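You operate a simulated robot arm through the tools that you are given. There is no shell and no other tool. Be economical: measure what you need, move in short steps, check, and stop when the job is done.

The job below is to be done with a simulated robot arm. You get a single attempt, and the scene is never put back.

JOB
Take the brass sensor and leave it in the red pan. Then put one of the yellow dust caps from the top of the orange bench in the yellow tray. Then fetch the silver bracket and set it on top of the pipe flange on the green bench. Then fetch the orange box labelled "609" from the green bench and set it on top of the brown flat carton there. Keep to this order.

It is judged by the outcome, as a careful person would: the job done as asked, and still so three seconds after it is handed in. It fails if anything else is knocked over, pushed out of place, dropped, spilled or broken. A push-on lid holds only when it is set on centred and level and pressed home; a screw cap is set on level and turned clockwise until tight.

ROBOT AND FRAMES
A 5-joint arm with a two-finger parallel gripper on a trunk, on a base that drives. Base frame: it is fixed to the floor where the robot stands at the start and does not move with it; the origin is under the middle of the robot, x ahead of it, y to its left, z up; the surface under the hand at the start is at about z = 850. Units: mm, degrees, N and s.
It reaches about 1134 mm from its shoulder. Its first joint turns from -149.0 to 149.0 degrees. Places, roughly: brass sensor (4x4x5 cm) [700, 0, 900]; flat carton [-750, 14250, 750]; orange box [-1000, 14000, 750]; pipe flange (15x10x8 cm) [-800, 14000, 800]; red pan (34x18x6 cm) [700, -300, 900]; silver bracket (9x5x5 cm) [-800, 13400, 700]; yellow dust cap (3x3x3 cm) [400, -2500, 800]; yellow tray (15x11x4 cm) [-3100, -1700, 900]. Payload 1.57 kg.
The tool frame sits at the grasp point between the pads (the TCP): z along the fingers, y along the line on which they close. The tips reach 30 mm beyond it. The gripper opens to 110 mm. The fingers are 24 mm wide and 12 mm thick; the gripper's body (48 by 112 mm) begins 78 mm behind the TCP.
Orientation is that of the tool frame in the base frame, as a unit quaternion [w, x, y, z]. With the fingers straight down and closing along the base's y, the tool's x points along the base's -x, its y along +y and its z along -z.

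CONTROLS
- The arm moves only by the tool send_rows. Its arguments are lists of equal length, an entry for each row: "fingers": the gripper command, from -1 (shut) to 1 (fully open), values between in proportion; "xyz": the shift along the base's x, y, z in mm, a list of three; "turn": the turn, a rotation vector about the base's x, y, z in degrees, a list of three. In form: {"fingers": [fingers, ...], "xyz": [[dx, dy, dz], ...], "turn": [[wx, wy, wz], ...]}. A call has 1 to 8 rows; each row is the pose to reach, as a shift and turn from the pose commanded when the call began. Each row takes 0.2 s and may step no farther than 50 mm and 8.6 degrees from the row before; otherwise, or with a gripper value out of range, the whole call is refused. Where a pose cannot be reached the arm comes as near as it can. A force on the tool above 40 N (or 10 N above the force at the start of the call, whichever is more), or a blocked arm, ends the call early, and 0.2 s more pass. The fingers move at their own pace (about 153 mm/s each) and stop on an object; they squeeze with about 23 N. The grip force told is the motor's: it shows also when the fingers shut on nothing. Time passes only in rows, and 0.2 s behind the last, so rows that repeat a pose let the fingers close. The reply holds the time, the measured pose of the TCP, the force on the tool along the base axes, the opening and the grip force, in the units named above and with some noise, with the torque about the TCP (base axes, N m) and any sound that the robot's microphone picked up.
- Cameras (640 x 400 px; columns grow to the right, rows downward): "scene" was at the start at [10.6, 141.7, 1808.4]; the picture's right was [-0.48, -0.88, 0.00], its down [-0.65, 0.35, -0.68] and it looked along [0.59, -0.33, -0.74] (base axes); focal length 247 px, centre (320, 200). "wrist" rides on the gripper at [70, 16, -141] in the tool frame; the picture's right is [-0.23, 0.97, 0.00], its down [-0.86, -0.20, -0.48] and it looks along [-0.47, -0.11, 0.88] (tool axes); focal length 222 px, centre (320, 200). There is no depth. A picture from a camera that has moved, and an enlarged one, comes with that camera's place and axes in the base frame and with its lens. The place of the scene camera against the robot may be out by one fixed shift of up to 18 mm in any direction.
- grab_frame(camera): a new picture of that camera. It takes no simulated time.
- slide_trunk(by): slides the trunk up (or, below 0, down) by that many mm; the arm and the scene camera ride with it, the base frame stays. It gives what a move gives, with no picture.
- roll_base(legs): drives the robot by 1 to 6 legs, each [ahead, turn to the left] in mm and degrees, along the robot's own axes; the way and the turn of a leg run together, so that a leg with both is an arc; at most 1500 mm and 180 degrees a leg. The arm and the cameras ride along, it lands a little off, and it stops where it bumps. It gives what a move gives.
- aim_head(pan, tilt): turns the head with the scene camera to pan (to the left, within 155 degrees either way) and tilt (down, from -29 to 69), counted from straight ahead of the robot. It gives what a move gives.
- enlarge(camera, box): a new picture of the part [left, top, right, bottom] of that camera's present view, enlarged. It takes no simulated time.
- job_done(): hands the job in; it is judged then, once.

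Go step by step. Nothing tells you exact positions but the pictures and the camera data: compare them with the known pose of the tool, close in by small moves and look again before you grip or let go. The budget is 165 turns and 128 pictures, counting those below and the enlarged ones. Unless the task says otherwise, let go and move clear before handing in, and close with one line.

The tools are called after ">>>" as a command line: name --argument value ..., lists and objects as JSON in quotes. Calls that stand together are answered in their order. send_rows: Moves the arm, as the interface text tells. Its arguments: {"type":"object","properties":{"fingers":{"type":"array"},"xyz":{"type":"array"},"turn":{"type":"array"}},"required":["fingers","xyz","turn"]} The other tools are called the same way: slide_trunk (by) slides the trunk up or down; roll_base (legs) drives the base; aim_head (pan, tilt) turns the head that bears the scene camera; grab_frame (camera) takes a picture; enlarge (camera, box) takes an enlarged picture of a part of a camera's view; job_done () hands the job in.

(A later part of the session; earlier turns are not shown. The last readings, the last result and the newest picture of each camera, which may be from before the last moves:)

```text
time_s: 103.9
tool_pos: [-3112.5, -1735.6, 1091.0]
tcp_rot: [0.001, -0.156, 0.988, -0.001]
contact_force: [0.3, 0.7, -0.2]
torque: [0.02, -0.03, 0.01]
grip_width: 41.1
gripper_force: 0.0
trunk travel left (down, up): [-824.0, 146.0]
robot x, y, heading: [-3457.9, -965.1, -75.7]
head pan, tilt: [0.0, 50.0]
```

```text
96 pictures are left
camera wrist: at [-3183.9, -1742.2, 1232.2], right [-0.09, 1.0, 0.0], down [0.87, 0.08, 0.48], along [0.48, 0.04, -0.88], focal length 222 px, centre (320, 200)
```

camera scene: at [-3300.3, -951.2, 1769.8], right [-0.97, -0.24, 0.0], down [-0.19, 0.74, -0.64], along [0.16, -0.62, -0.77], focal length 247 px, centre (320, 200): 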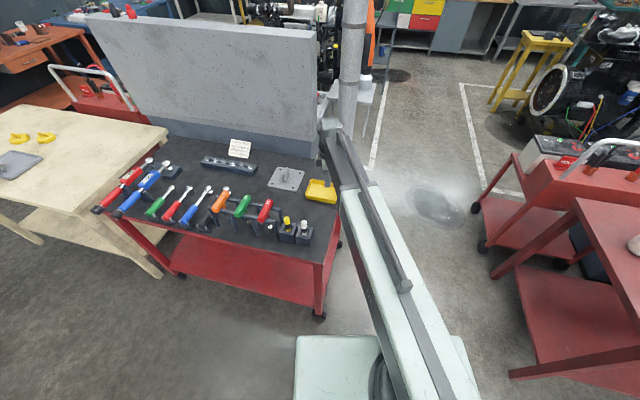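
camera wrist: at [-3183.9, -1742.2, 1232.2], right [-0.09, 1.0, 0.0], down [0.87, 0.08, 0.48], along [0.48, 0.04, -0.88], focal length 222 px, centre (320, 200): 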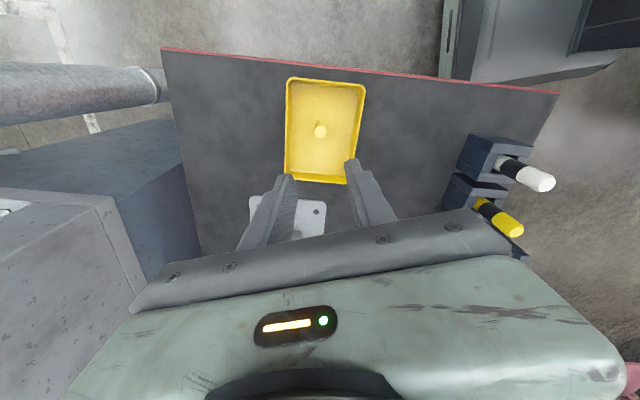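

The cap is standing in the tray. Next I'll retract, back off, and head for the north corridor, looking ahead before the long drive.

>>> send_rows --fingers '[0, 0, 0]' --xyz '[[-14, 31, 0], [-28, 62, 0], [-42, 93, 0]]' --turn '[[0, 0, 0], [0, 0, 0], [0, 0, 0]]'

>>> roll_base --legs '[[-280, 0], [0, 76], [1250, 0], [0, 90]]'

>>> aim_head --pan 0 --tilt 12

>>> grab_frame --camera "scene"

```text
time_s: 104.7
tool_pos: [-3155.0, -1643.4, 1091.2]
tcp_rot: [0.0, -0.157, 0.988, -0.001]
contact_force: [0.0, 0.3, -0.3]
torque: [-0.02, -0.02, 0.0]
grip_width: 55.1
gripper_force: 0.0
trunk travel left (down, up): [-824.0, 146.0]
robot x, y, heading: [-3461.3, -965.4, -75.8]
head pan, tilt: [0.0, 50.0]
```

```text
time_s: 119.7
tool_pos: [-2442.0, 20.9, 1090.7]
tcp_rot: [-0.001, 0.998, 0.058, -0.001]
contact_force: [0.8, 0.8, -0.2]
torque: [0.01, -0.01, 0.01]
grip_width: 55.1
gripper_force: 0.2
trunk travel left (down, up): [-824.0, 146.0]
robot x, y, heading: [-2255.4, -700.2, 92.0]
head pan, tilt: [0.0, 50.0]
```

```text
time_s: 120.8
tool_pos: [-2442.1, 20.1, 1091.0]
tcp_rot: [-0.001, 0.998, 0.058, -0.001]
contact_force: [-0.6, -0.3, 0.6]
torque: [-0.01, -0.02, -0.01]
grip_width: 54.6
gripper_force: 0.1
trunk travel left (down, up): [-824.0, 146.0]
robot x, y, heading: [-2251.6, -703.5, 92.0]
head pan, tilt: [0.0, 12.0]
```

```text
95 pictures are left
camera scene: at [-2438.1, -656.4, 1866.4], right [1.0, 0.04, 0.0], down [0.01, -0.21, -0.98], along [-0.03, 0.98, -0.21], focal length 247 px, centre (320, 200)
```

scene: 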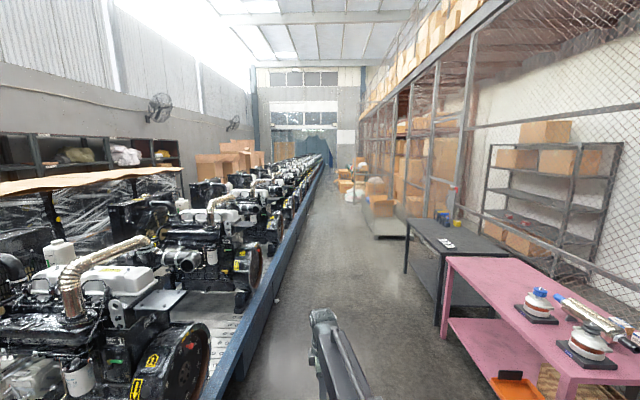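

The corridor north is clear between the conveyor (x≈-3220) and the benches and crates (x≈-1370 to -1800). I'll drive on in stages.

>>> roll_base --legs '[[1500, 0], [1500, 0], [1500, -2], [1000, 0]]'

>>> grab_frame --camera "scene"

```text
time_s: 147.1
tool_pos: [-2324.0, 5543.5, 1091.8]
tcp_rot: [-0.001, 1.0, 0.008, 0.0]
contact_force: [-0.3, 0.8, -0.5]
torque: [0.0, -0.02, 0.01]
grip_width: 55.2
gripper_force: 0.0
trunk travel left (down, up): [-824.0, 146.0]
robot x, y, heading: [-2203.7, 4804.2, 86.2]
head pan, tilt: [0.0, 12.0]
```

```text
94 pictures are left
camera scene: at [-2386.0, 4868.3, 1866.4], right [1.0, -0.06, 0.0], down [-0.01, -0.21, -0.98], along [0.06, 0.98, -0.21], focal length 247 px, centre (320, 200)
```

scene: 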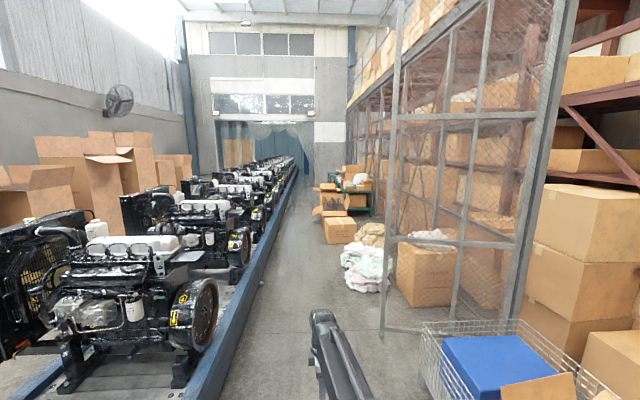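

Some bags and boxes narrow the corridor on the right, so I'll shift left to x≈-2570.

>>> roll_base --legs '[[0, 11.5], [1400, 0], [1300, 0], [0, -8]]'

>>> grab_frame --camera "scene"

```text
time_s: 161.4
tool_pos: [-2637.0, 8181.1, 1090.4]
tcp_rot: [-0.001, 1.0, 0.014, -0.001]
contact_force: [0.4, -0.1, 0.3]
torque: [-0.01, 0.01, 0.01]
grip_width: 54.8
gripper_force: 0.1
trunk travel left (down, up): [-824.0, 146.0]
robot x, y, heading: [-2512.6, 7443.4, 87.3]
head pan, tilt: [0.0, 12.0]
```

```text
93 pictures are left
camera scene: at [-2693.2, 7504.7, 1866.5], right [1.0, -0.04, 0.0], down [-0.01, -0.21, -0.98], along [0.04, 0.98, -0.21], focal length 247 px, centre (320, 200)
```

scene: 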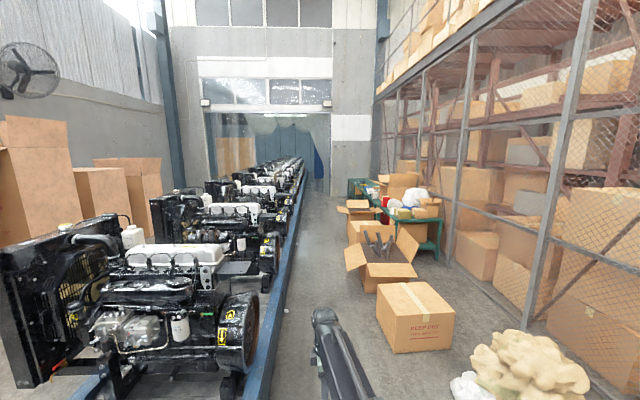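

>>> enlarge --camera "scene" --box '[310, 150, 470, 270]'

```text
3.33 times, centred on (390, 210) of scene
camera zoom: at [-2693.2, 7504.7, 1866.5], right [1.0, -0.04, 0.0], down [-0.01, -0.21, -0.98], along [0.04, 0.98, -0.21], focal length 823 px, centre (87, 167)
```

zoom: 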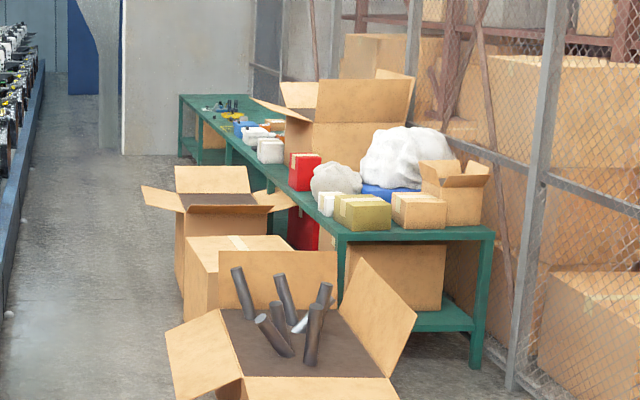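

The long green bench runs along x≈-1300 from y≈11300 on, with boxes on the floor in front. I'll keep left and move up for a better look.

>>> roll_base --legs '[[0, 5.5], [1400, 0], [1400, 0], [0, -3]]'

>>> aim_head --pan -15 --tilt 20

>>> grab_frame --camera "scene"

```text
time_s: 175.9
tool_pos: [-2847.8, 10965.1, 1091.0]
tcp_rot: [-0.001, 0.999, 0.039, -0.001]
contact_force: [-0.9, -0.2, 0.4]
torque: [-0.01, -0.04, 0.02]
grip_width: 55.0
gripper_force: 0.1
trunk travel left (down, up): [-824.0, 146.0]
robot x, y, heading: [-2687.6, 10234.2, 90.8]
head pan, tilt: [0.0, 12.0]
```

```text
time_s: 176.6
tool_pos: [-2848.6, 10964.6, 1091.1]
tcp_rot: [-0.001, 0.999, 0.039, -0.002]
contact_force: [1.0, 0.1, -0.2]
torque: [-0.01, 0.01, 0.0]
grip_width: 54.9
gripper_force: 0.0
trunk travel left (down, up): [-824.0, 146.0]
robot x, y, heading: [-2686.0, 10234.7, 90.5]
head pan, tilt: [-15.0, 20.0]
```

```text
91 pictures are left
camera scene: at [-2848.1, 10282.5, 1853.5], right [0.97, -0.25, 0.0], down [-0.08, -0.33, -0.94], along [0.23, 0.91, -0.34], focal length 247 px, centre (320, 200)
```

scene: 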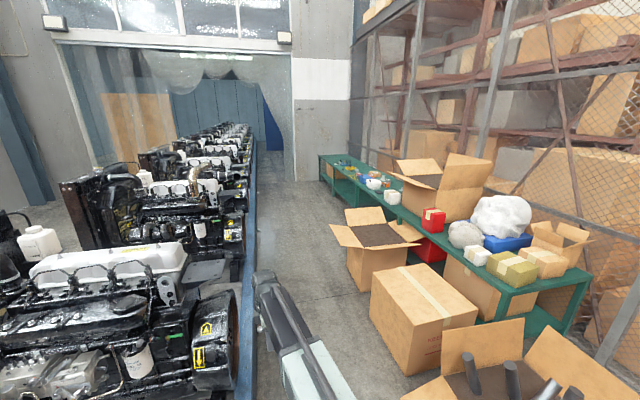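

The floor in front of the bench is clear past y≈13200. I'll drive up there and then turn to face the bench.

>>> roll_base --legs '[[0, -3.5], [1500, 0], [1500, 0], [350, 0]]'

>>> aim_head --pan -85 --tilt 32

>>> grab_frame --camera "scene"

```text
time_s: 193.4
tool_pos: [-2779.5, 14324.7, 1091.9]
tcp_rot: [0.0, 0.999, 0.035, -0.001]
contact_force: [0.4, -0.2, -0.2]
torque: [-0.04, -0.04, -0.03]
grip_width: 54.9
gripper_force: 0.0
trunk travel left (down, up): [-824.0, 146.0]
robot x, y, heading: [-2621.7, 13592.6, 90.5]
head pan, tilt: [-15.0, 20.0]
```

```text
time_s: 194.8
tool_pos: [-2780.4, 14325.3, 1089.6]
tcp_rot: [-0.001, 0.999, 0.035, -0.002]
contact_force: [-0.6, 0.0, -0.1]
torque: [-0.04, 0.02, -0.02]
grip_width: 54.7
gripper_force: 0.1
trunk travel left (down, up): [-824.0, 146.0]
robot x, y, heading: [-2624.1, 13595.2, 90.6]
head pan, tilt: [-85.0, 32.0]
```

```text
90 pictures are left
camera scene: at [-2718.2, 13559.5, 1834.2], right [0.1, -1.0, 0.0], down [-0.53, -0.05, -0.85], along [0.84, 0.08, -0.53], focal length 247 px, centre (320, 200)
```

scene: 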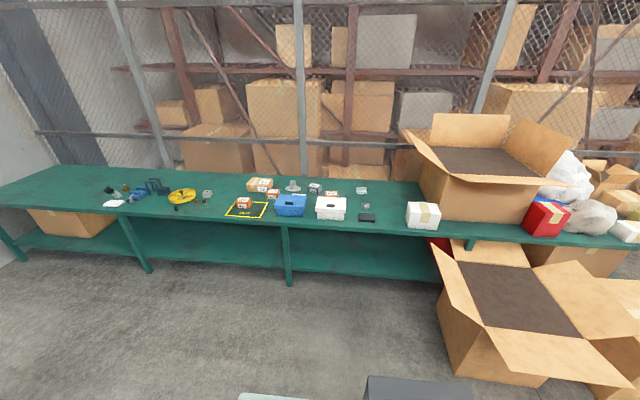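

>>> enlarge --camera "scene" --box '[220, 165, 390, 225]'

```text
3.76 times, centred on (305, 195) of scene
camera zoom: at [-2718.2, 13559.5, 1834.2], right [0.1, -1.0, 0.0], down [-0.53, -0.05, -0.85], along [0.84, 0.08, -0.53], focal length 930 px, centre (376, 219)
```

zoom: 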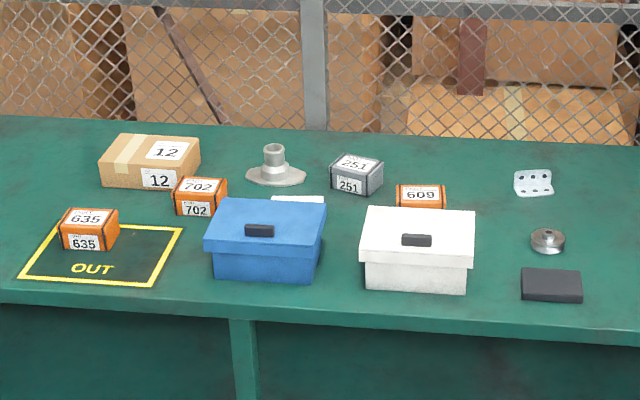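

The bracket is at about (-780, 13360), the flange at (-809, 13986), box "609" behind the white case at about (-889, 13632), and the brown carton "12" at about (-858, 14284). The bench front edge is at x≈-1285. I'll turn and approach.

>>> roll_base --legs '[[0, -90.6], [880, 0]]'

>>> aim_head --pan 0 --tilt 45

>>> grab_frame --camera "scene"

```text
time_s: 197.0
tool_pos: [-2397.0, 14297.8, 1090.1]
tcp_rot: [-0.002, 0.975, -0.22, 0.001]
contact_force: [-0.5, 0.0, -0.4]
torque: [-0.04, -0.11, -0.01]
grip_width: 55.1
gripper_force: 0.1
trunk travel left (down, up): [-824.0, 146.0]
robot x, y, heading: [-2615.4, 13582.1, 68.0]
head pan, tilt: [-85.0, 32.0]
stopped in leg 1: the robot was blocked; the commanded pose is now the measured one
```

```text
time_s: 198.6
tool_pos: [-2393.7, 14298.1, 1090.3]
tcp_rot: [-0.001, 0.975, -0.221, 0.001]
contact_force: [-0.6, -0.2, 0.1]
torque: [0.01, 0.02, 0.02]
grip_width: 55.2
gripper_force: 0.0
trunk travel left (down, up): [-824.0, 146.0]
robot x, y, heading: [-2615.9, 13585.8, 68.0]
head pan, tilt: [0.0, 45.0]
```

```text
88 pictures are left
camera scene: at [-2774.8, 13684.9, 1814.8], right [0.93, -0.37, 0.0], down [-0.26, -0.66, -0.71], along [0.26, 0.66, -0.71], focal length 247 px, centre (320, 200)
```

scene: 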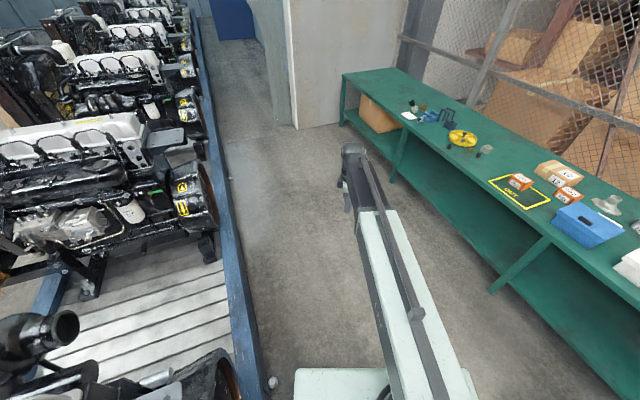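

The turn was blocked, probably the robot's rear against a conveyor foot. I'll pull forward first and then approach the bench diagonally.

>>> roll_base --legs '[[450, 0]]'

>>> roll_base --legs '[[0, -103], [580, 0], [0, 35]]'

>>> grab_frame --camera "scene"

```text
time_s: 201.3
tool_pos: [-2222.7, 14718.4, 1090.4]
tcp_rot: [-0.001, 0.975, -0.223, -0.001]
contact_force: [0.6, -0.8, 0.3]
torque: [-0.01, 0.02, -0.02]
grip_width: 54.9
gripper_force: 0.1
trunk travel left (down, up): [-824.0, 146.0]
robot x, y, heading: [-2449.4, 14005.4, 68.2]
head pan, tilt: [0.0, 45.0]
```

```text
time_s: 210.6
tool_pos: [-1230.3, 13734.5, 1090.4]
tcp_rot: [0.001, -0.686, 0.728, 0.0]
contact_force: [0.5, 0.4, 0.3]
torque: [0.05, 0.09, 0.02]
grip_width: 55.0
gripper_force: 0.1
trunk travel left (down, up): [-824.0, 146.0]
robot x, y, heading: [-1979.3, 13679.8, -0.2]
head pan, tilt: [0.0, 45.0]
```

```text
87 pictures are left
camera scene: at [-1952.2, 13853.1, 1814.7], right [0.0, -1.0, 0.0], down [-0.71, 0.0, -0.71], along [0.71, 0.0, -0.71], focal length 247 px, centre (320, 200)
```

scene: 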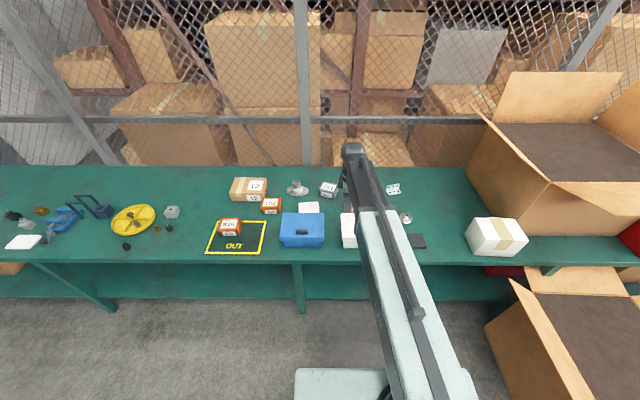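

I'll move forward to about 380 mm from the bench edge and take a wrist view.

>>> roll_base --legs '[[310, 0]]'

>>> send_rows --fingers '[0, 0, 0, 0, 0, 0, 0, 0]' --xyz '[[15, -45, 0], [30, -90, 0], [45, -135, 0], [60, -180, 0], [75, -225, 0], [90, -270, 0], [105, -315, 0], [115, -350, 0]]' --turn '[[0, 0, 0], [0, 0, 0], [0, 0, 0], [0, 0, 0], [0, 0, 0], [0, 0, 0], [0, 0, 0], [0, 0, 0]]'

>>> grab_frame --camera "wrist"

```text
time_s: 212.7
tool_pos: [-918.0, 13739.9, 1091.4]
tcp_rot: [0.001, -0.687, 0.727, -0.001]
contact_force: [-0.5, 0.6, 0.7]
torque: [0.01, -0.03, 0.02]
grip_width: 55.1
gripper_force: 0.1
trunk travel left (down, up): [-824.0, 146.0]
robot x, y, heading: [-1665.2, 13673.4, 0.3]
head pan, tilt: [0.0, 45.0]
```

```text
time_s: 214.5
tool_pos: [-804.3, 13390.9, 1090.6]
tcp_rot: [0.001, -0.687, 0.727, 0.0]
contact_force: [0.5, 0.8, 0.1]
torque: [0.0, 0.0, -0.01]
grip_width: 54.8
gripper_force: 0.0
trunk travel left (down, up): [-824.0, 146.0]
robot x, y, heading: [-1666.4, 13676.0, 0.3]
head pan, tilt: [0.0, 45.0]
```

```text
86 pictures are left
camera wrist: at [-823.7, 13322.5, 1232.1], right [-0.96, 0.28, 0.0], down [0.25, 0.84, 0.48], along [0.14, 0.46, -0.88], focal length 222 px, centre (320, 200)
```

wrist: 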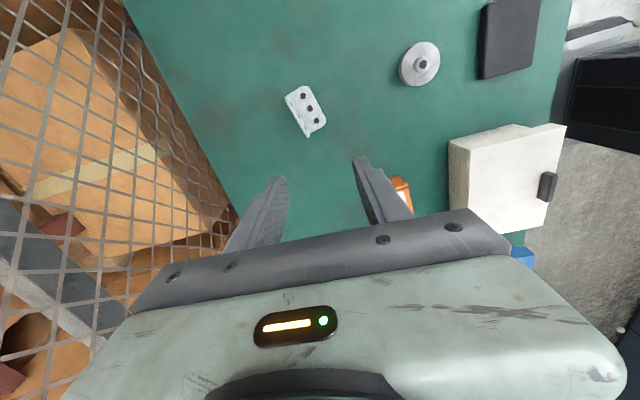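

>>> enlarge --camera "wrist" --box '[240, 60, 370, 160]'

>>> enlarge --camera "scene" --box '[280, 130, 480, 255]'

```text
4.00 times, centred on (305, 110) of wrist
camera zoom: at [-823.7, 13322.5, 1232.1], right [-0.96, 0.28, 0.0], down [0.25, 0.84, 0.48], along [0.14, 0.46, -0.88], focal length 888 px, centre (380, 560)
```

zoom: 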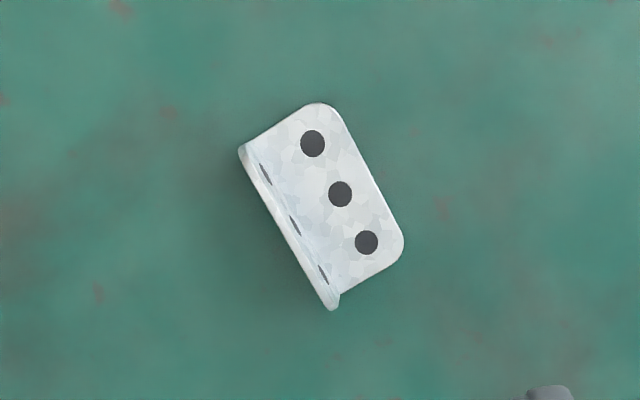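

```text
3.20 times, centred on (380, 192) of scene
camera zoom: at [-1641.6, 13851.8, 1814.8], right [0.01, -1.0, 0.0], down [-0.71, 0.0, -0.71], along [0.71, 0.0, -0.71], focal length 790 px, centre (128, 224)
```

zoom: 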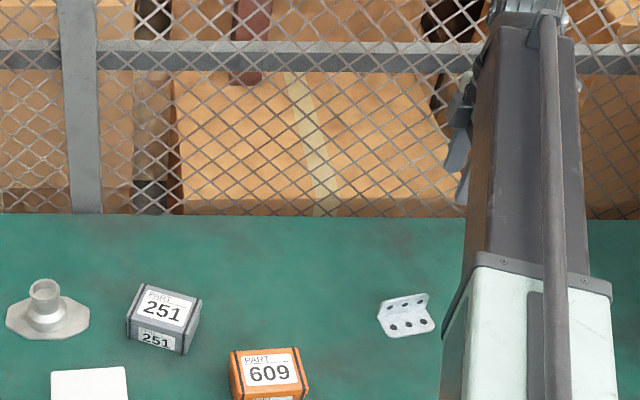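

Triangulation puts the bench top at z≈720. The bracket's upright plate is centred at about (-760, 13375), with its normal about 11.7° off x. I'll pinch that upright, so I'm moving over it, turning 15° and lowering.

>>> send_rows --fingers '[0, 0]' --xyz '[[22, -8, 0], [44, -16, 0]]' --turn '[[0, 0, 7.5], [0, 0, 15]]'

>>> slide_trunk --by -230

>>> grab_frame --camera "wrist"

```text
time_s: 215.1
tool_pos: [-768.3, 13378.1, 1091.9]
tcp_rot: [-0.002, 0.777, -0.63, 0.001]
contact_force: [-0.5, -0.5, 0.4]
torque: [0.07, -0.03, 0.03]
grip_width: 54.9
gripper_force: 0.0
out of reach, approached as far as the arm can: row 2
trunk travel left (down, up): [-824.0, 146.0]
robot x, y, heading: [-1660.0, 13682.3, 0.3]
head pan, tilt: [0.0, 45.0]
```

```text
time_s: 217.5
tool_pos: [-768.6, 13376.4, 861.2]
tcp_rot: [-0.003, 0.776, -0.631, 0.001]
contact_force: [1.0, -0.4, 0.6]
torque: [0.03, 0.02, 0.0]
grip_width: 55.0
gripper_force: 0.1
trunk travel left (down, up): [-594.0, 376.0]
robot x, y, heading: [-1662.9, 13676.9, 0.4]
head pan, tilt: [0.0, 45.0]
```

```text
83 pictures are left
camera wrist: at [-770.6, 13305.6, 1002.4], right [-1.0, 0.02, 0.0], down [0.02, 0.88, 0.48], along [0.02, 0.48, -0.88], focal length 222 px, centre (320, 200)
```

wrist: 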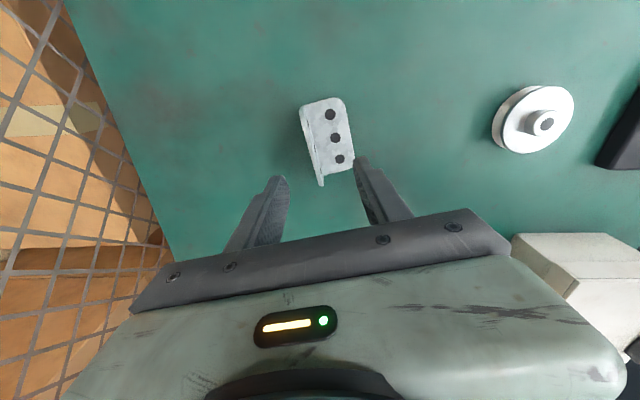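

The arm is at its reach limit and 10 mm short, so I'll creep the base forward 35 mm and re-centre.

>>> roll_base --legs '[[35, 0]]'

>>> grab_frame --camera "wrist"

```text
time_s: 218.4
tool_pos: [-731.9, 13376.9, 861.7]
tcp_rot: [-0.002, 0.776, -0.63, 0.002]
contact_force: [0.5, -0.5, -0.2]
torque: [0.01, -0.02, 0.02]
grip_width: 55.0
gripper_force: 0.0
trunk travel left (down, up): [-594.0, 376.0]
robot x, y, heading: [-1622.4, 13678.4, 0.1]
head pan, tilt: [0.0, 45.0]
```

```text
82 pictures are left
camera wrist: at [-734.4, 13305.8, 1002.5], right [-1.0, 0.02, 0.0], down [0.02, 0.88, 0.48], along [0.02, 0.48, -0.88], focal length 222 px, centre (320, 200)
```

wrist: 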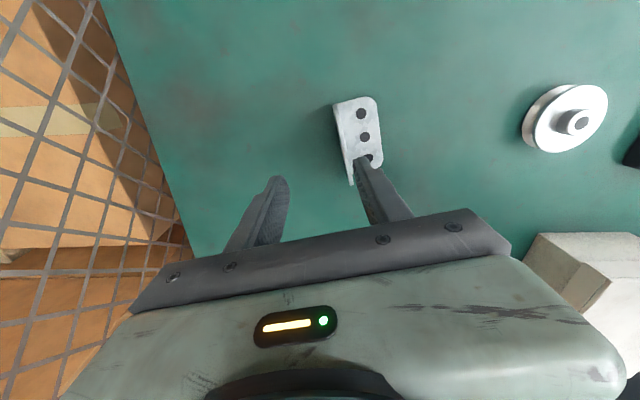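

>>> send_rows --fingers '[0]' --xyz '[[-25, -6, 0]]' --turn '[[0, 0, 1]]'

>>> slide_trunk --by -65

>>> enlarge --camera "wrist" --box '[220, 80, 420, 240]'

```text
time_s: 218.8
tool_pos: [-756.0, 13372.8, 861.0]
tcp_rot: [-0.001, 0.781, -0.624, 0.002]
contact_force: [0.0, 0.1, 0.3]
torque: [-0.02, 0.03, 0.01]
grip_width: 54.8
gripper_force: 0.2
trunk travel left (down, up): [-594.0, 376.0]
robot x, y, heading: [-1625.0, 13674.8, 0.4]
head pan, tilt: [0.0, 45.0]
```

```text
time_s: 219.8
tool_pos: [-757.0, 13371.2, 796.7]
tcp_rot: [-0.002, 0.782, -0.624, 0.001]
contact_force: [0.3, 0.3, -0.2]
torque: [-0.04, 0.02, 0.0]
grip_width: 54.9
gripper_force: 0.2
trunk travel left (down, up): [-529.0, 441.0]
robot x, y, heading: [-1625.5, 13677.5, 0.4]
head pan, tilt: [0.0, 45.0]
```

```text
2.50 times, centred on (320, 160) of wrist
camera zoom: at [-757.8, 13300.1, 937.4], right [-1.0, 0.01, 0.0], down [0.0, 0.88, 0.48], along [0.01, 0.48, -0.88], focal length 555 px, centre (320, 300)
```

zoom: 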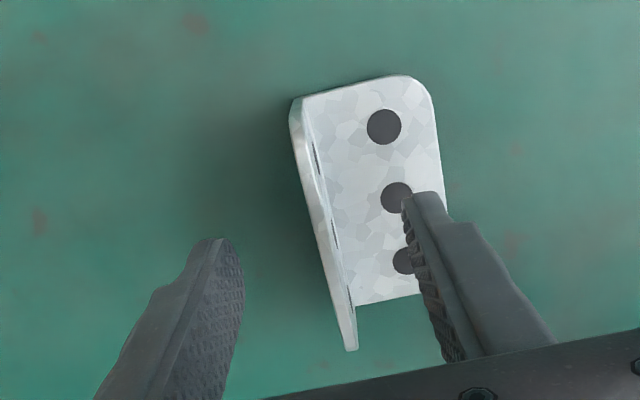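

Aligned. I'll lower by 32 mm and inspect.

>>> slide_trunk --by -32

>>> enlarge --camera "wrist" --box '[220, 80, 420, 240]'

```text
time_s: 220.6
tool_pos: [-757.5, 13372.7, 763.5]
tcp_rot: [-0.003, 0.781, -0.624, 0.001]
contact_force: [0.0, -0.7, 0.2]
torque: [-0.01, -0.05, 0.0]
grip_width: 55.3
gripper_force: 0.0
trunk travel left (down, up): [-497.0, 473.0]
robot x, y, heading: [-1625.9, 13679.7, 0.2]
head pan, tilt: [0.0, 45.0]
```

```text
2.50 times, centred on (320, 160) of wrist
camera zoom: at [-757.8, 13300.1, 905.3], right [-1.0, 0.01, 0.0], down [0.0, 0.88, 0.48], along [0.01, 0.48, -0.88], focal length 555 px, centre (320, 300)
```

zoom: 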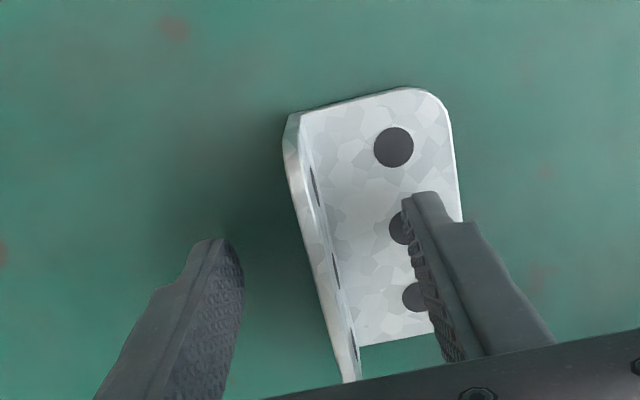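

The fingers straddle the upright with about 35 mm overlap, so I'll close.

>>> send_rows --fingers '[-0.5, -0.8, -1, -1, -1]' --xyz '[[0, 0, 0], [0, 0, 0], [0, 0, 0], [0, 0, 0], [0, 0, 0]]' --turn '[[0, 0, 0], [0, 0, 0], [0, 0, 0], [0, 0, 0], [0, 0, 0]]'

>>> enlarge --camera "wrist" --box '[220, 80, 420, 240]'

```text
time_s: 221.8
tool_pos: [-756.3, 13370.2, 763.9]
tcp_rot: [-0.001, 0.782, -0.623, 0.003]
contact_force: [-1.7, -1.2, 2.4]
torque: [0.02, 0.17, 0.13]
grip_width: 4.9
gripper_force: 22.9
trunk travel left (down, up): [-497.0, 473.0]
robot x, y, heading: [-1625.3, 13681.3, 0.2]
head pan, tilt: [0.0, 45.0]
```

```text
2.50 times, centred on (320, 160) of wrist
camera zoom: at [-757.9, 13300.0, 905.5], right [-1.0, 0.01, 0.0], down [0.0, 0.88, 0.48], along [0.01, 0.48, -0.88], focal length 555 px, centre (320, 300)
```

zoom: 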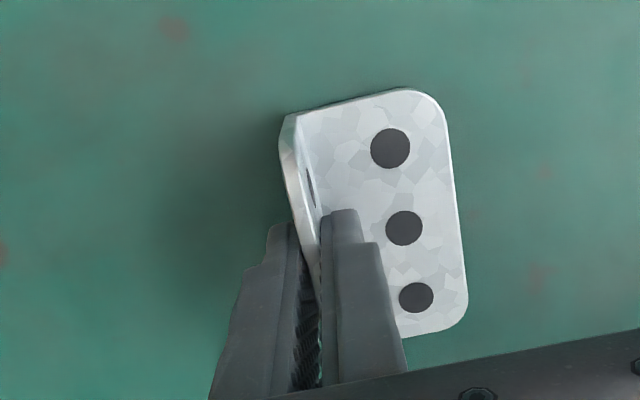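

Gripped at 4.9 mm, the plate thickness. I'll lift and carry it toward the flange.

>>> slide_trunk --by 250

>>> send_rows --fingers '[-1, -1, -1, -1, -1, -1, -1, -1]' --xyz '[[-5, 48, 0], [-10, 96, 0], [-15, 144, 0], [-20, 192, 0], [-25, 240, 0], [-30, 288, 0], [-30, 336, 0], [-30, 384, 0]]' --turn '[[0, 0, 0], [0, 0, 0], [0, 0, 0], [0, 0, 0], [0, 0, 0], [0, 0, 0], [0, 0, 0], [0, 0, 0]]'

>>> grab_frame --camera "wrist"

>>> grab_frame --camera "scene"

```text
time_s: 224.4
tool_pos: [-756.2, 13371.7, 1013.9]
tcp_rot: [-0.001, 0.781, -0.624, 0.001]
contact_force: [0.2, 0.7, -1.5]
torque: [0.0, -0.03, -0.04]
grip_width: 4.5
gripper_force: 23.1
trunk travel left (down, up): [-747.0, 223.0]
robot x, y, heading: [-1630.0, 13682.5, 0.2]
head pan, tilt: [0.0, 45.0]
```

```text
time_s: 226.2
tool_pos: [-784.3, 13755.9, 1014.7]
tcp_rot: [0.0, 0.781, -0.625, 0.002]
contact_force: [-0.2, 0.0, -3.2]
torque: [-0.02, 0.0, -0.02]
grip_width: 4.5
gripper_force: 23.2
out of reach, approached as far as the arm can: row 4, 5, 6
trunk travel left (down, up): [-747.0, 223.0]
robot x, y, heading: [-1626.5, 13678.3, 0.5]
head pan, tilt: [0.0, 45.0]
```

```text
78 pictures are left
camera wrist: at [-784.6, 13685.1, 1155.1], right [-1.0, 0.01, 0.0], down [0.0, 0.88, 0.48], along [0.01, 0.48, -0.88], focal length 222 px, centre (320, 200)
```

wrist: 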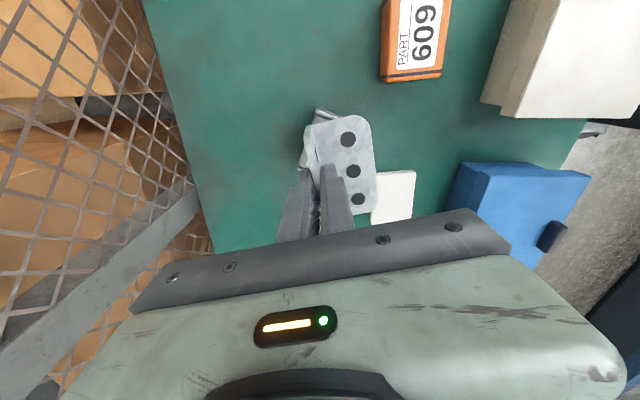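

```text
77 pictures are left
camera scene: at [-1605.0, 13852.6, 1737.7], right [0.01, -1.0, 0.0], down [-0.71, 0.0, -0.71], along [0.71, 0.0, -0.71], focal length 247 px, centre (320, 200)
```

scene: 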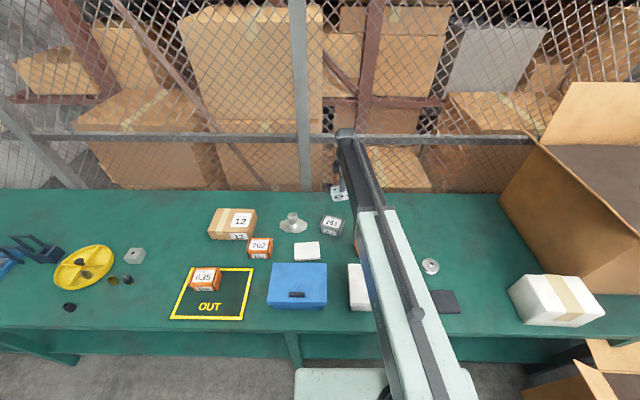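

>>> enlarge --camera "scene" --box '[230, 170, 390, 270]'

```text
4.00 times, centred on (310, 220) of scene
camera zoom: at [-1605.0, 13852.6, 1737.7], right [0.01, -1.0, 0.0], down [-0.71, 0.0, -0.71], along [0.71, 0.0, -0.71], focal length 988 px, centre (360, 120)
```

zoom: 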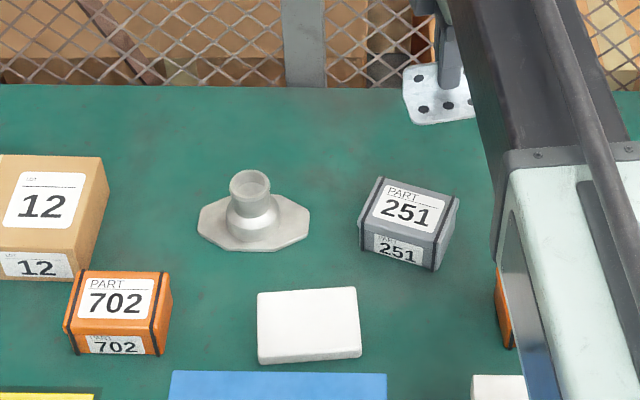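

The flange neck is a ring about 49 mm across, centred near (-783, 13991), with its top at z≈798. I'll move the bracket above it so its mass centre is over the ring.

>>> send_rows --fingers '[-1, -1, -1, -1, -1]' --xyz '[[3, 48, 0], [6, 96, 0], [9, 144, 0], [11, 192, 0], [13, 238, 0]]' --turn '[[0, 0, 0], [0, 0, 0], [0, 0, 0], [0, 0, 0], [0, 0, 0]]'

>>> grab_frame --camera "wrist"

>>> enlarge --camera "scene" --box '[220, 130, 380, 250]'

```text
time_s: 227.4
tool_pos: [-776.5, 13992.9, 1014.0]
tcp_rot: [-0.001, 0.781, -0.624, 0.002]
contact_force: [-0.4, 0.6, -2.9]
torque: [0.03, 0.0, 0.01]
grip_width: 4.7
gripper_force: 22.9
out of reach, approached as far as the arm can: row 5
trunk travel left (down, up): [-747.0, 223.0]
robot x, y, heading: [-1626.3, 13676.1, 0.1]
head pan, tilt: [0.0, 45.0]
```

```text
75 pictures are left
camera wrist: at [-776.7, 13921.2, 1155.1], right [-1.0, 0.01, 0.0], down [0.0, 0.88, 0.48], along [0.01, 0.48, -0.88], focal length 222 px, centre (320, 200)
```

wrist: 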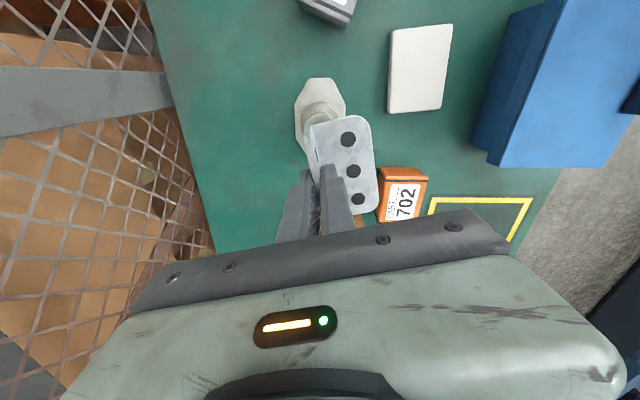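

```text
3.33 times, centred on (300, 190) of scene
camera zoom: at [-1605.0, 13852.8, 1737.7], right [0.01, -1.0, 0.0], down [-0.71, 0.0, -0.71], along [0.71, 0.0, -0.71], focal length 823 px, centre (387, 233)
```

zoom: 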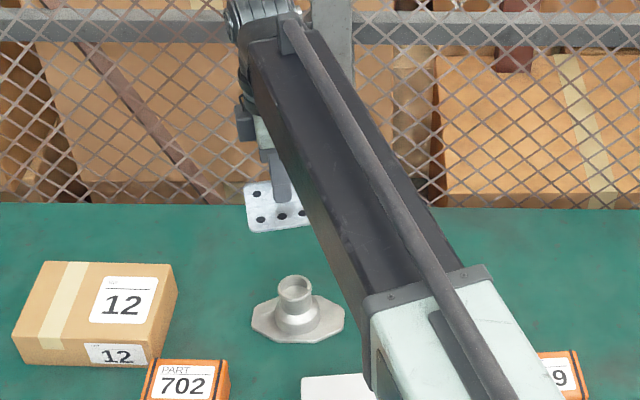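

>>> enlarge --camera "wrist" --box '[260, 60, 400, 160]'

```text
4.00 times, centred on (330, 110) of wrist
camera zoom: at [-776.7, 13921.2, 1155.1], right [-1.0, 0.01, 0.0], down [0.0, 0.88, 0.48], along [0.01, 0.48, -0.88], focal length 888 px, centre (280, 560)
```

zoom: 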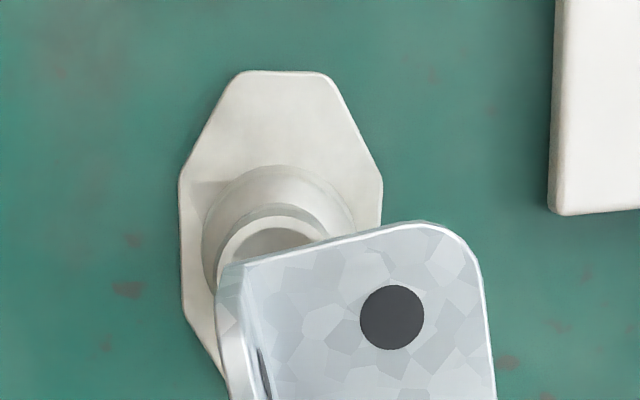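

By the wrist view the flange centre is near (-771, 13984), so the bracket needs to move about +17 x and -6 y. I'll test the reach.

>>> send_rows --fingers '[-1, -1]' --xyz '[[8, -3, 0], [17, -7, 0]]' --turn '[[0, 0, 0], [0, 0, 0]]'

```text
time_s: 228.0
tool_pos: [-757.5, 13987.6, 1013.1]
tcp_rot: [-0.001, 0.781, -0.625, 0.0]
contact_force: [0.6, 0.6, -3.0]
torque: [-0.01, -0.03, -0.01]
grip_width: 4.9
gripper_force: 23.5
trunk travel left (down, up): [-747.0, 223.0]
robot x, y, heading: [-1625.6, 13677.7, -0.0]
head pan, tilt: [0.0, 45.0]
```

That's reachable. I'll lower to just above the flange and look.

>>> slide_trunk --by -125

>>> enlarge --camera "wrist" --box '[240, 60, 440, 220]'

>>> enlarge --camera "scene" --box '[220, 150, 380, 270]'

```text
time_s: 229.5
tool_pos: [-758.7, 13986.4, 888.8]
tcp_rot: [-0.001, 0.781, -0.624, 0.001]
contact_force: [0.1, -0.5, -2.6]
torque: [0.01, -0.03, 0.0]
grip_width: 4.7
gripper_force: 23.3
trunk travel left (down, up): [-622.0, 348.0]
robot x, y, heading: [-1630.0, 13678.5, 0.6]
head pan, tilt: [0.0, 45.0]
```

```text
2.50 times, centred on (340, 140) of wrist
camera zoom: at [-758.7, 13914.9, 1030.2], right [-1.0, 0.01, 0.0], down [0.0, 0.88, 0.48], along [0.01, 0.48, -0.88], focal length 555 px, centre (270, 350)
```

zoom: 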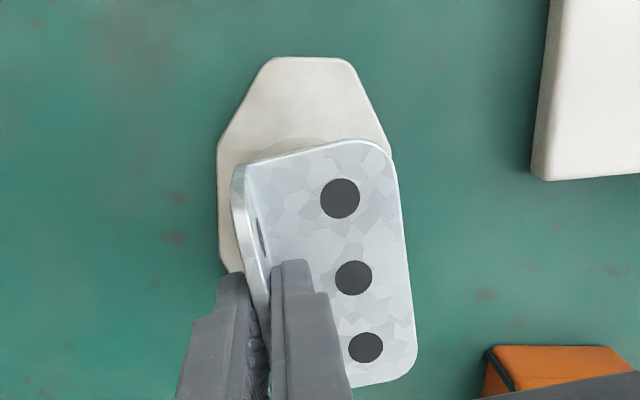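

```text
3.33 times, centred on (300, 210) of scene
camera zoom: at [-1605.2, 13852.6, 1612.8], right [0.01, -1.0, 0.0], down [-0.71, 0.0, -0.71], along [0.71, 0.0, -0.71], focal length 823 px, centre (387, 167)
```

zoom: 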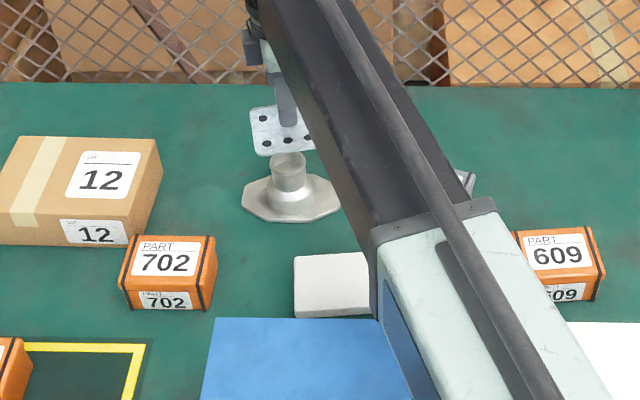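

The bracket is aligned over the ring to within about 3 mm. I'll make a small correction, then lower to contact.

>>> send_rows --fingers '[-1]' --xyz '[[0, 3, 0]]' --turn '[[0, 0, 0]]'

>>> slide_trunk --by -36

>>> slide_trunk --by -4

>>> enlarge --camera "scene" --box '[240, 130, 360, 220]'

```text
time_s: 229.9
tool_pos: [-757.6, 13989.7, 889.6]
tcp_rot: [-0.002, 0.781, -0.624, 0.001]
contact_force: [0.9, -0.5, -2.7]
torque: [-0.01, -0.05, 0.01]
grip_width: 4.8
gripper_force: 22.8
trunk travel left (down, up): [-622.0, 348.0]
robot x, y, heading: [-1627.8, 13673.5, 0.2]
head pan, tilt: [0.0, 45.0]
```

```text
time_s: 230.7
tool_pos: [-758.1, 13989.3, 852.5]
tcp_rot: [-0.002, 0.781, -0.624, 0.001]
contact_force: [-0.2, -0.2, -2.5]
torque: [0.03, -0.02, -0.02]
grip_width: 4.8
gripper_force: 23.3
trunk travel left (down, up): [-586.0, 384.0]
robot x, y, heading: [-1626.4, 13677.7, 0.2]
head pan, tilt: [0.0, 45.0]
```

```text
time_s: 231.2
tool_pos: [-758.7, 13990.8, 848.2]
tcp_rot: [-0.001, 0.782, -0.624, 0.002]
contact_force: [0.3, 0.8, -2.9]
torque: [0.0, -0.02, 0.0]
grip_width: 4.7
gripper_force: 22.5
trunk travel left (down, up): [-582.0, 388.0]
robot x, y, heading: [-1624.7, 13676.7, 0.4]
head pan, tilt: [0.0, 45.0]
```

```text
4.44 times, centred on (300, 175) of scene
camera zoom: at [-1605.2, 13852.6, 1572.7], right [0.01, -1.0, 0.0], down [-0.71, 0.0, -0.71], along [0.71, 0.0, -0.71], focal length 1098 px, centre (409, 311)
```

zoom: 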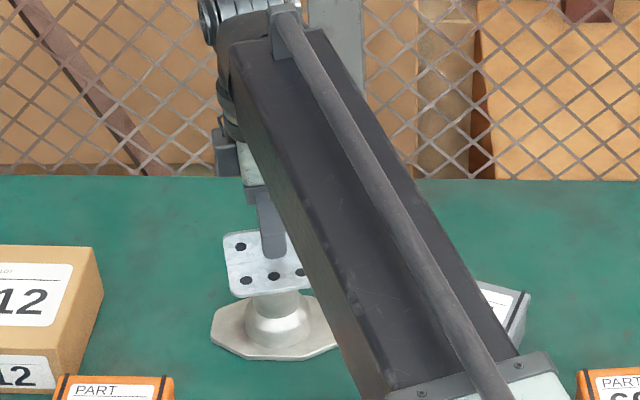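

Nearly touching. I'll continue in small steps.

>>> slide_trunk --by -3

>>> slide_trunk --by -2

>>> slide_trunk --by -2

```text
time_s: 231.8
tool_pos: [-757.1, 13989.9, 847.8]
tcp_rot: [-0.002, 0.782, -0.624, 0.002]
contact_force: [-0.6, -0.2, -3.1]
torque: [-0.03, -0.04, 0.01]
grip_width: 4.9
gripper_force: 22.1
trunk travel left (down, up): [-579.0, 391.0]
robot x, y, heading: [-1624.3, 13678.4, 0.3]
head pan, tilt: [0.0, 45.0]
```

```text
time_s: 232.3
tool_pos: [-757.2, 13990.1, 844.5]
tcp_rot: [-0.002, 0.782, -0.624, 0.002]
contact_force: [1.3, 0.2, 2.7]
torque: [-0.01, 0.15, 0.0]
grip_width: 4.7
gripper_force: 22.9
trunk travel left (down, up): [-577.0, 393.0]
robot x, y, heading: [-1626.3, 13679.6, 0.5]
head pan, tilt: [0.0, 45.0]
```

```text
time_s: 232.8
tool_pos: [-758.2, 13990.1, 842.8]
tcp_rot: [-0.002, 0.781, -0.624, 0.002]
contact_force: [3.8, 1.9, 15.0]
torque: [-0.07, 0.27, 0.0]
grip_width: 4.4
gripper_force: 23.3
trunk travel left (down, up): [-575.0, 395.0]
robot x, y, heading: [-1627.7, 13676.5, 0.3]
head pan, tilt: [0.0, 45.0]
```

Firm contact at about 15 N. I'll ease up 1 mm, release a little and check.

>>> slide_trunk --by 1

>>> send_rows --fingers '[-0.85, -0.7, -0.55, -0.55]' --xyz '[[0, 0, 0], [0, 0, 0], [0, 0, 0], [0, 0, 0]]' --turn '[[0, 0, 0], [0, 0, 0], [0, 0, 0], [0, 0, 0]]'

>>> enlarge --camera "wrist" --box '[240, 60, 440, 220]'

>>> enlarge --camera "scene" --box '[240, 130, 360, 220]'

```text
time_s: 233.3
tool_pos: [-759.4, 13990.0, 842.9]
tcp_rot: [-0.001, 0.781, -0.624, 0.002]
contact_force: [-1.8, -0.9, 2.7]
torque: [-0.06, 0.18, -0.03]
grip_width: 4.6
gripper_force: 22.7
trunk travel left (down, up): [-576.0, 394.0]
robot x, y, heading: [-1630.5, 13679.0, 0.0]
head pan, tilt: [0.0, 45.0]
```

```text
time_s: 234.3
tool_pos: [-758.4, 13989.7, 842.3]
tcp_rot: [-0.003, 0.781, -0.624, 0.001]
contact_force: [0.9, 0.6, 0.5]
torque: [0.04, 0.0, -0.03]
grip_width: 24.7
gripper_force: 0.0
trunk travel left (down, up): [-576.0, 394.0]
robot x, y, heading: [-1623.8, 13674.6, 0.1]
head pan, tilt: [0.0, 45.0]
```

```text
2.50 times, centred on (340, 140) of wrist
camera zoom: at [-759.1, 13918.0, 984.3], right [-1.0, 0.01, 0.0], down [0.0, 0.88, 0.48], along [0.01, 0.48, -0.88], focal length 555 px, centre (270, 350)
```

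zoom: 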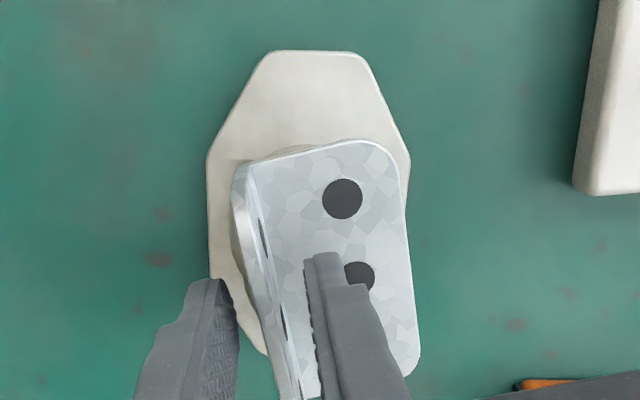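

```text
4.44 times, centred on (300, 175) of scene
camera zoom: at [-1605.4, 13852.5, 1566.7], right [0.01, -1.0, 0.0], down [-0.71, 0.0, -0.71], along [0.71, 0.0, -0.71], focal length 1098 px, centre (409, 311)
```

zoom: 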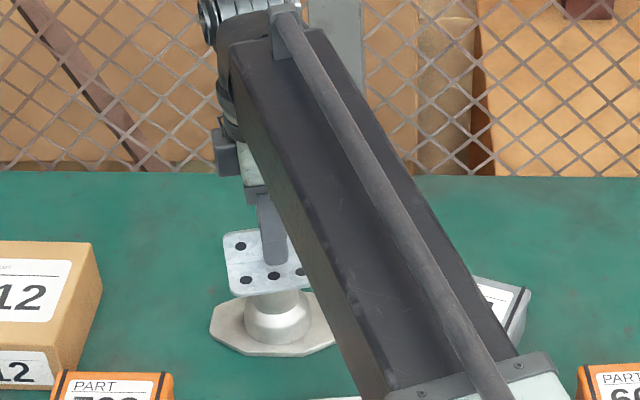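

The bracket rests stably. I'll lift straight up and check.

>>> slide_trunk --by 180

>>> grab_frame --camera "wrist"

```text
time_s: 236.3
tool_pos: [-757.1, 13989.8, 1023.6]
tcp_rot: [-0.002, 0.782, -0.623, 0.001]
contact_force: [0.8, -0.2, 0.2]
torque: [-0.02, 0.02, -0.05]
grip_width: 24.8
gripper_force: 0.0
trunk travel left (down, up): [-756.0, 214.0]
robot x, y, heading: [-1623.8, 13678.2, 0.2]
head pan, tilt: [0.0, 45.0]
```

```text
67 pictures are left
camera wrist: at [-759.0, 13918.1, 1164.2], right [-1.0, 0.01, 0.0], down [0.0, 0.88, 0.48], along [0.01, 0.48, -0.88], focal length 222 px, centre (320, 200)
```

wrist: 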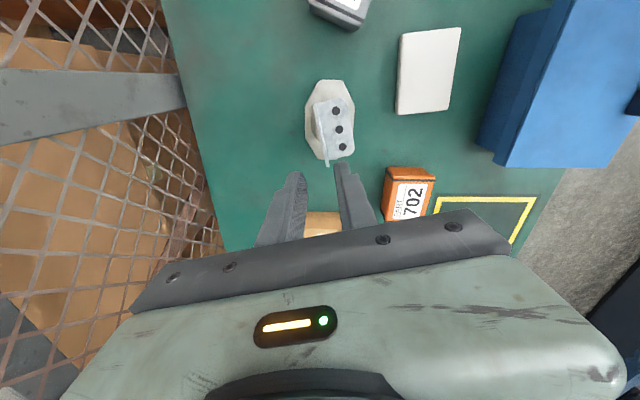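

The bracket sits on the flange. Now box "609" at about (-923, 13629), so I'll move above it.

>>> send_rows --fingers '[0, 0, 0.5, 1, 1, 1, 1, 1]' --xyz '[[-21, -45, 0], [-42, -90, 0], [-63, -135, 0], [-84, -180, 0], [-104, -225, 0], [-125, -270, 0], [-146, -315, 0], [-166, -360, 0]]' --turn '[[0, 0, 0], [0, 0, 0], [0, 0, 0], [0, 0, 0], [0, 0, 0], [0, 0, 0], [0, 0, 0], [0, 0, 0]]'

>>> grab_frame --camera "wrist"

>>> enlarge --camera "scene" --box '[180, 150, 420, 300]'

```text
time_s: 238.1
tool_pos: [-926.6, 13629.9, 1022.9]
tcp_rot: [-0.002, 0.781, -0.624, 0.002]
contact_force: [-0.1, 0.0, -0.5]
torque: [0.01, -0.01, 0.02]
grip_width: 109.9
gripper_force: 0.1
trunk travel left (down, up): [-756.0, 214.0]
robot x, y, heading: [-1627.4, 13679.7, 0.2]
head pan, tilt: [0.0, 45.0]
```

```text
66 pictures are left
camera wrist: at [-928.2, 13558.3, 1164.5], right [-1.0, 0.01, 0.0], down [0.0, 0.88, 0.48], along [0.01, 0.48, -0.88], focal length 222 px, centre (320, 200)
```

wrist: 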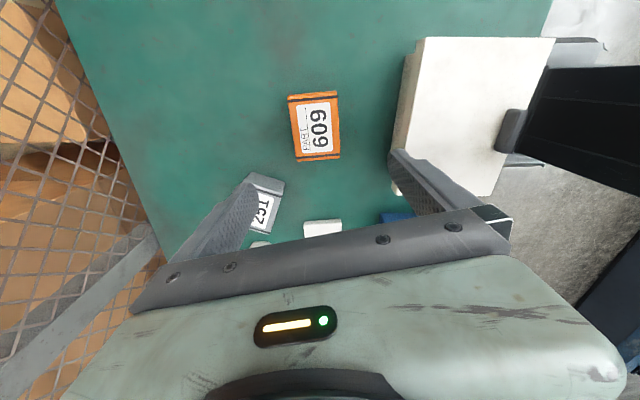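

```text
2.67 times, centred on (300, 225) of scene
camera zoom: at [-1605.7, 13852.4, 1746.8], right [0.01, -1.0, 0.0], down [-0.71, 0.0, -0.71], along [0.71, 0.0, -0.71], focal length 659 px, centre (373, 133)
```

zoom: 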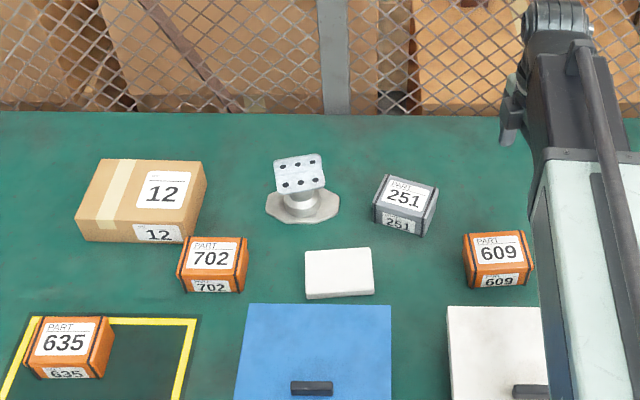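

Box 609 is about 76 mm (x) by 105 mm (y), centred near (-916, 13633) and yawed about 4.6°. I'll align and lower.

>>> send_rows --fingers '[1, 1]' --xyz '[[5, 2, 0], [11, 3, 0]]' --turn '[[0, 0, -4], [0, 0, -8]]'

>>> slide_trunk --by -190

>>> grab_frame --camera "wrist"

```text
time_s: 238.7
tool_pos: [-914.7, 13633.8, 1023.9]
tcp_rot: [-0.001, 0.736, -0.677, 0.002]
contact_force: [0.5, -0.1, 0.5]
torque: [0.02, -0.01, 0.01]
grip_width: 110.2
gripper_force: 0.0
trunk travel left (down, up): [-756.0, 214.0]
robot x, y, heading: [-1629.2, 13677.5, 0.3]
head pan, tilt: [0.0, 45.0]
```

```text
time_s: 240.8
tool_pos: [-914.1, 13633.3, 833.1]
tcp_rot: [-0.003, 0.736, -0.677, 0.002]
contact_force: [0.1, -0.7, -0.3]
torque: [-0.01, -0.03, -0.02]
grip_width: 109.8
gripper_force: 0.1
trunk travel left (down, up): [-566.0, 404.0]
robot x, y, heading: [-1628.4, 13675.3, 0.3]
head pan, tilt: [0.0, 45.0]
```

```text
64 pictures are left
camera wrist: at [-925.8, 13562.3, 974.4], right [-0.99, 0.15, 0.0], down [0.13, 0.87, 0.48], along [0.07, 0.47, -0.88], focal length 222 px, centre (320, 200)
```

wrist: 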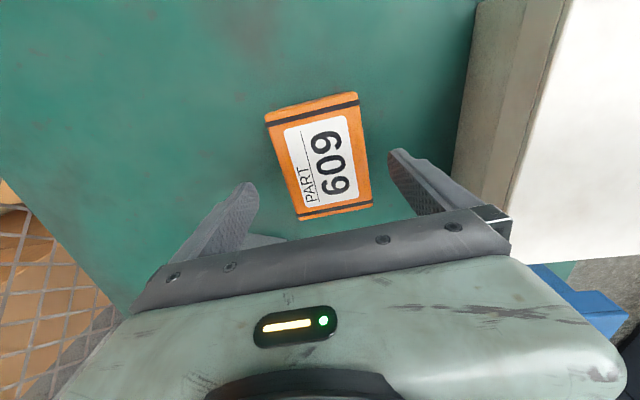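

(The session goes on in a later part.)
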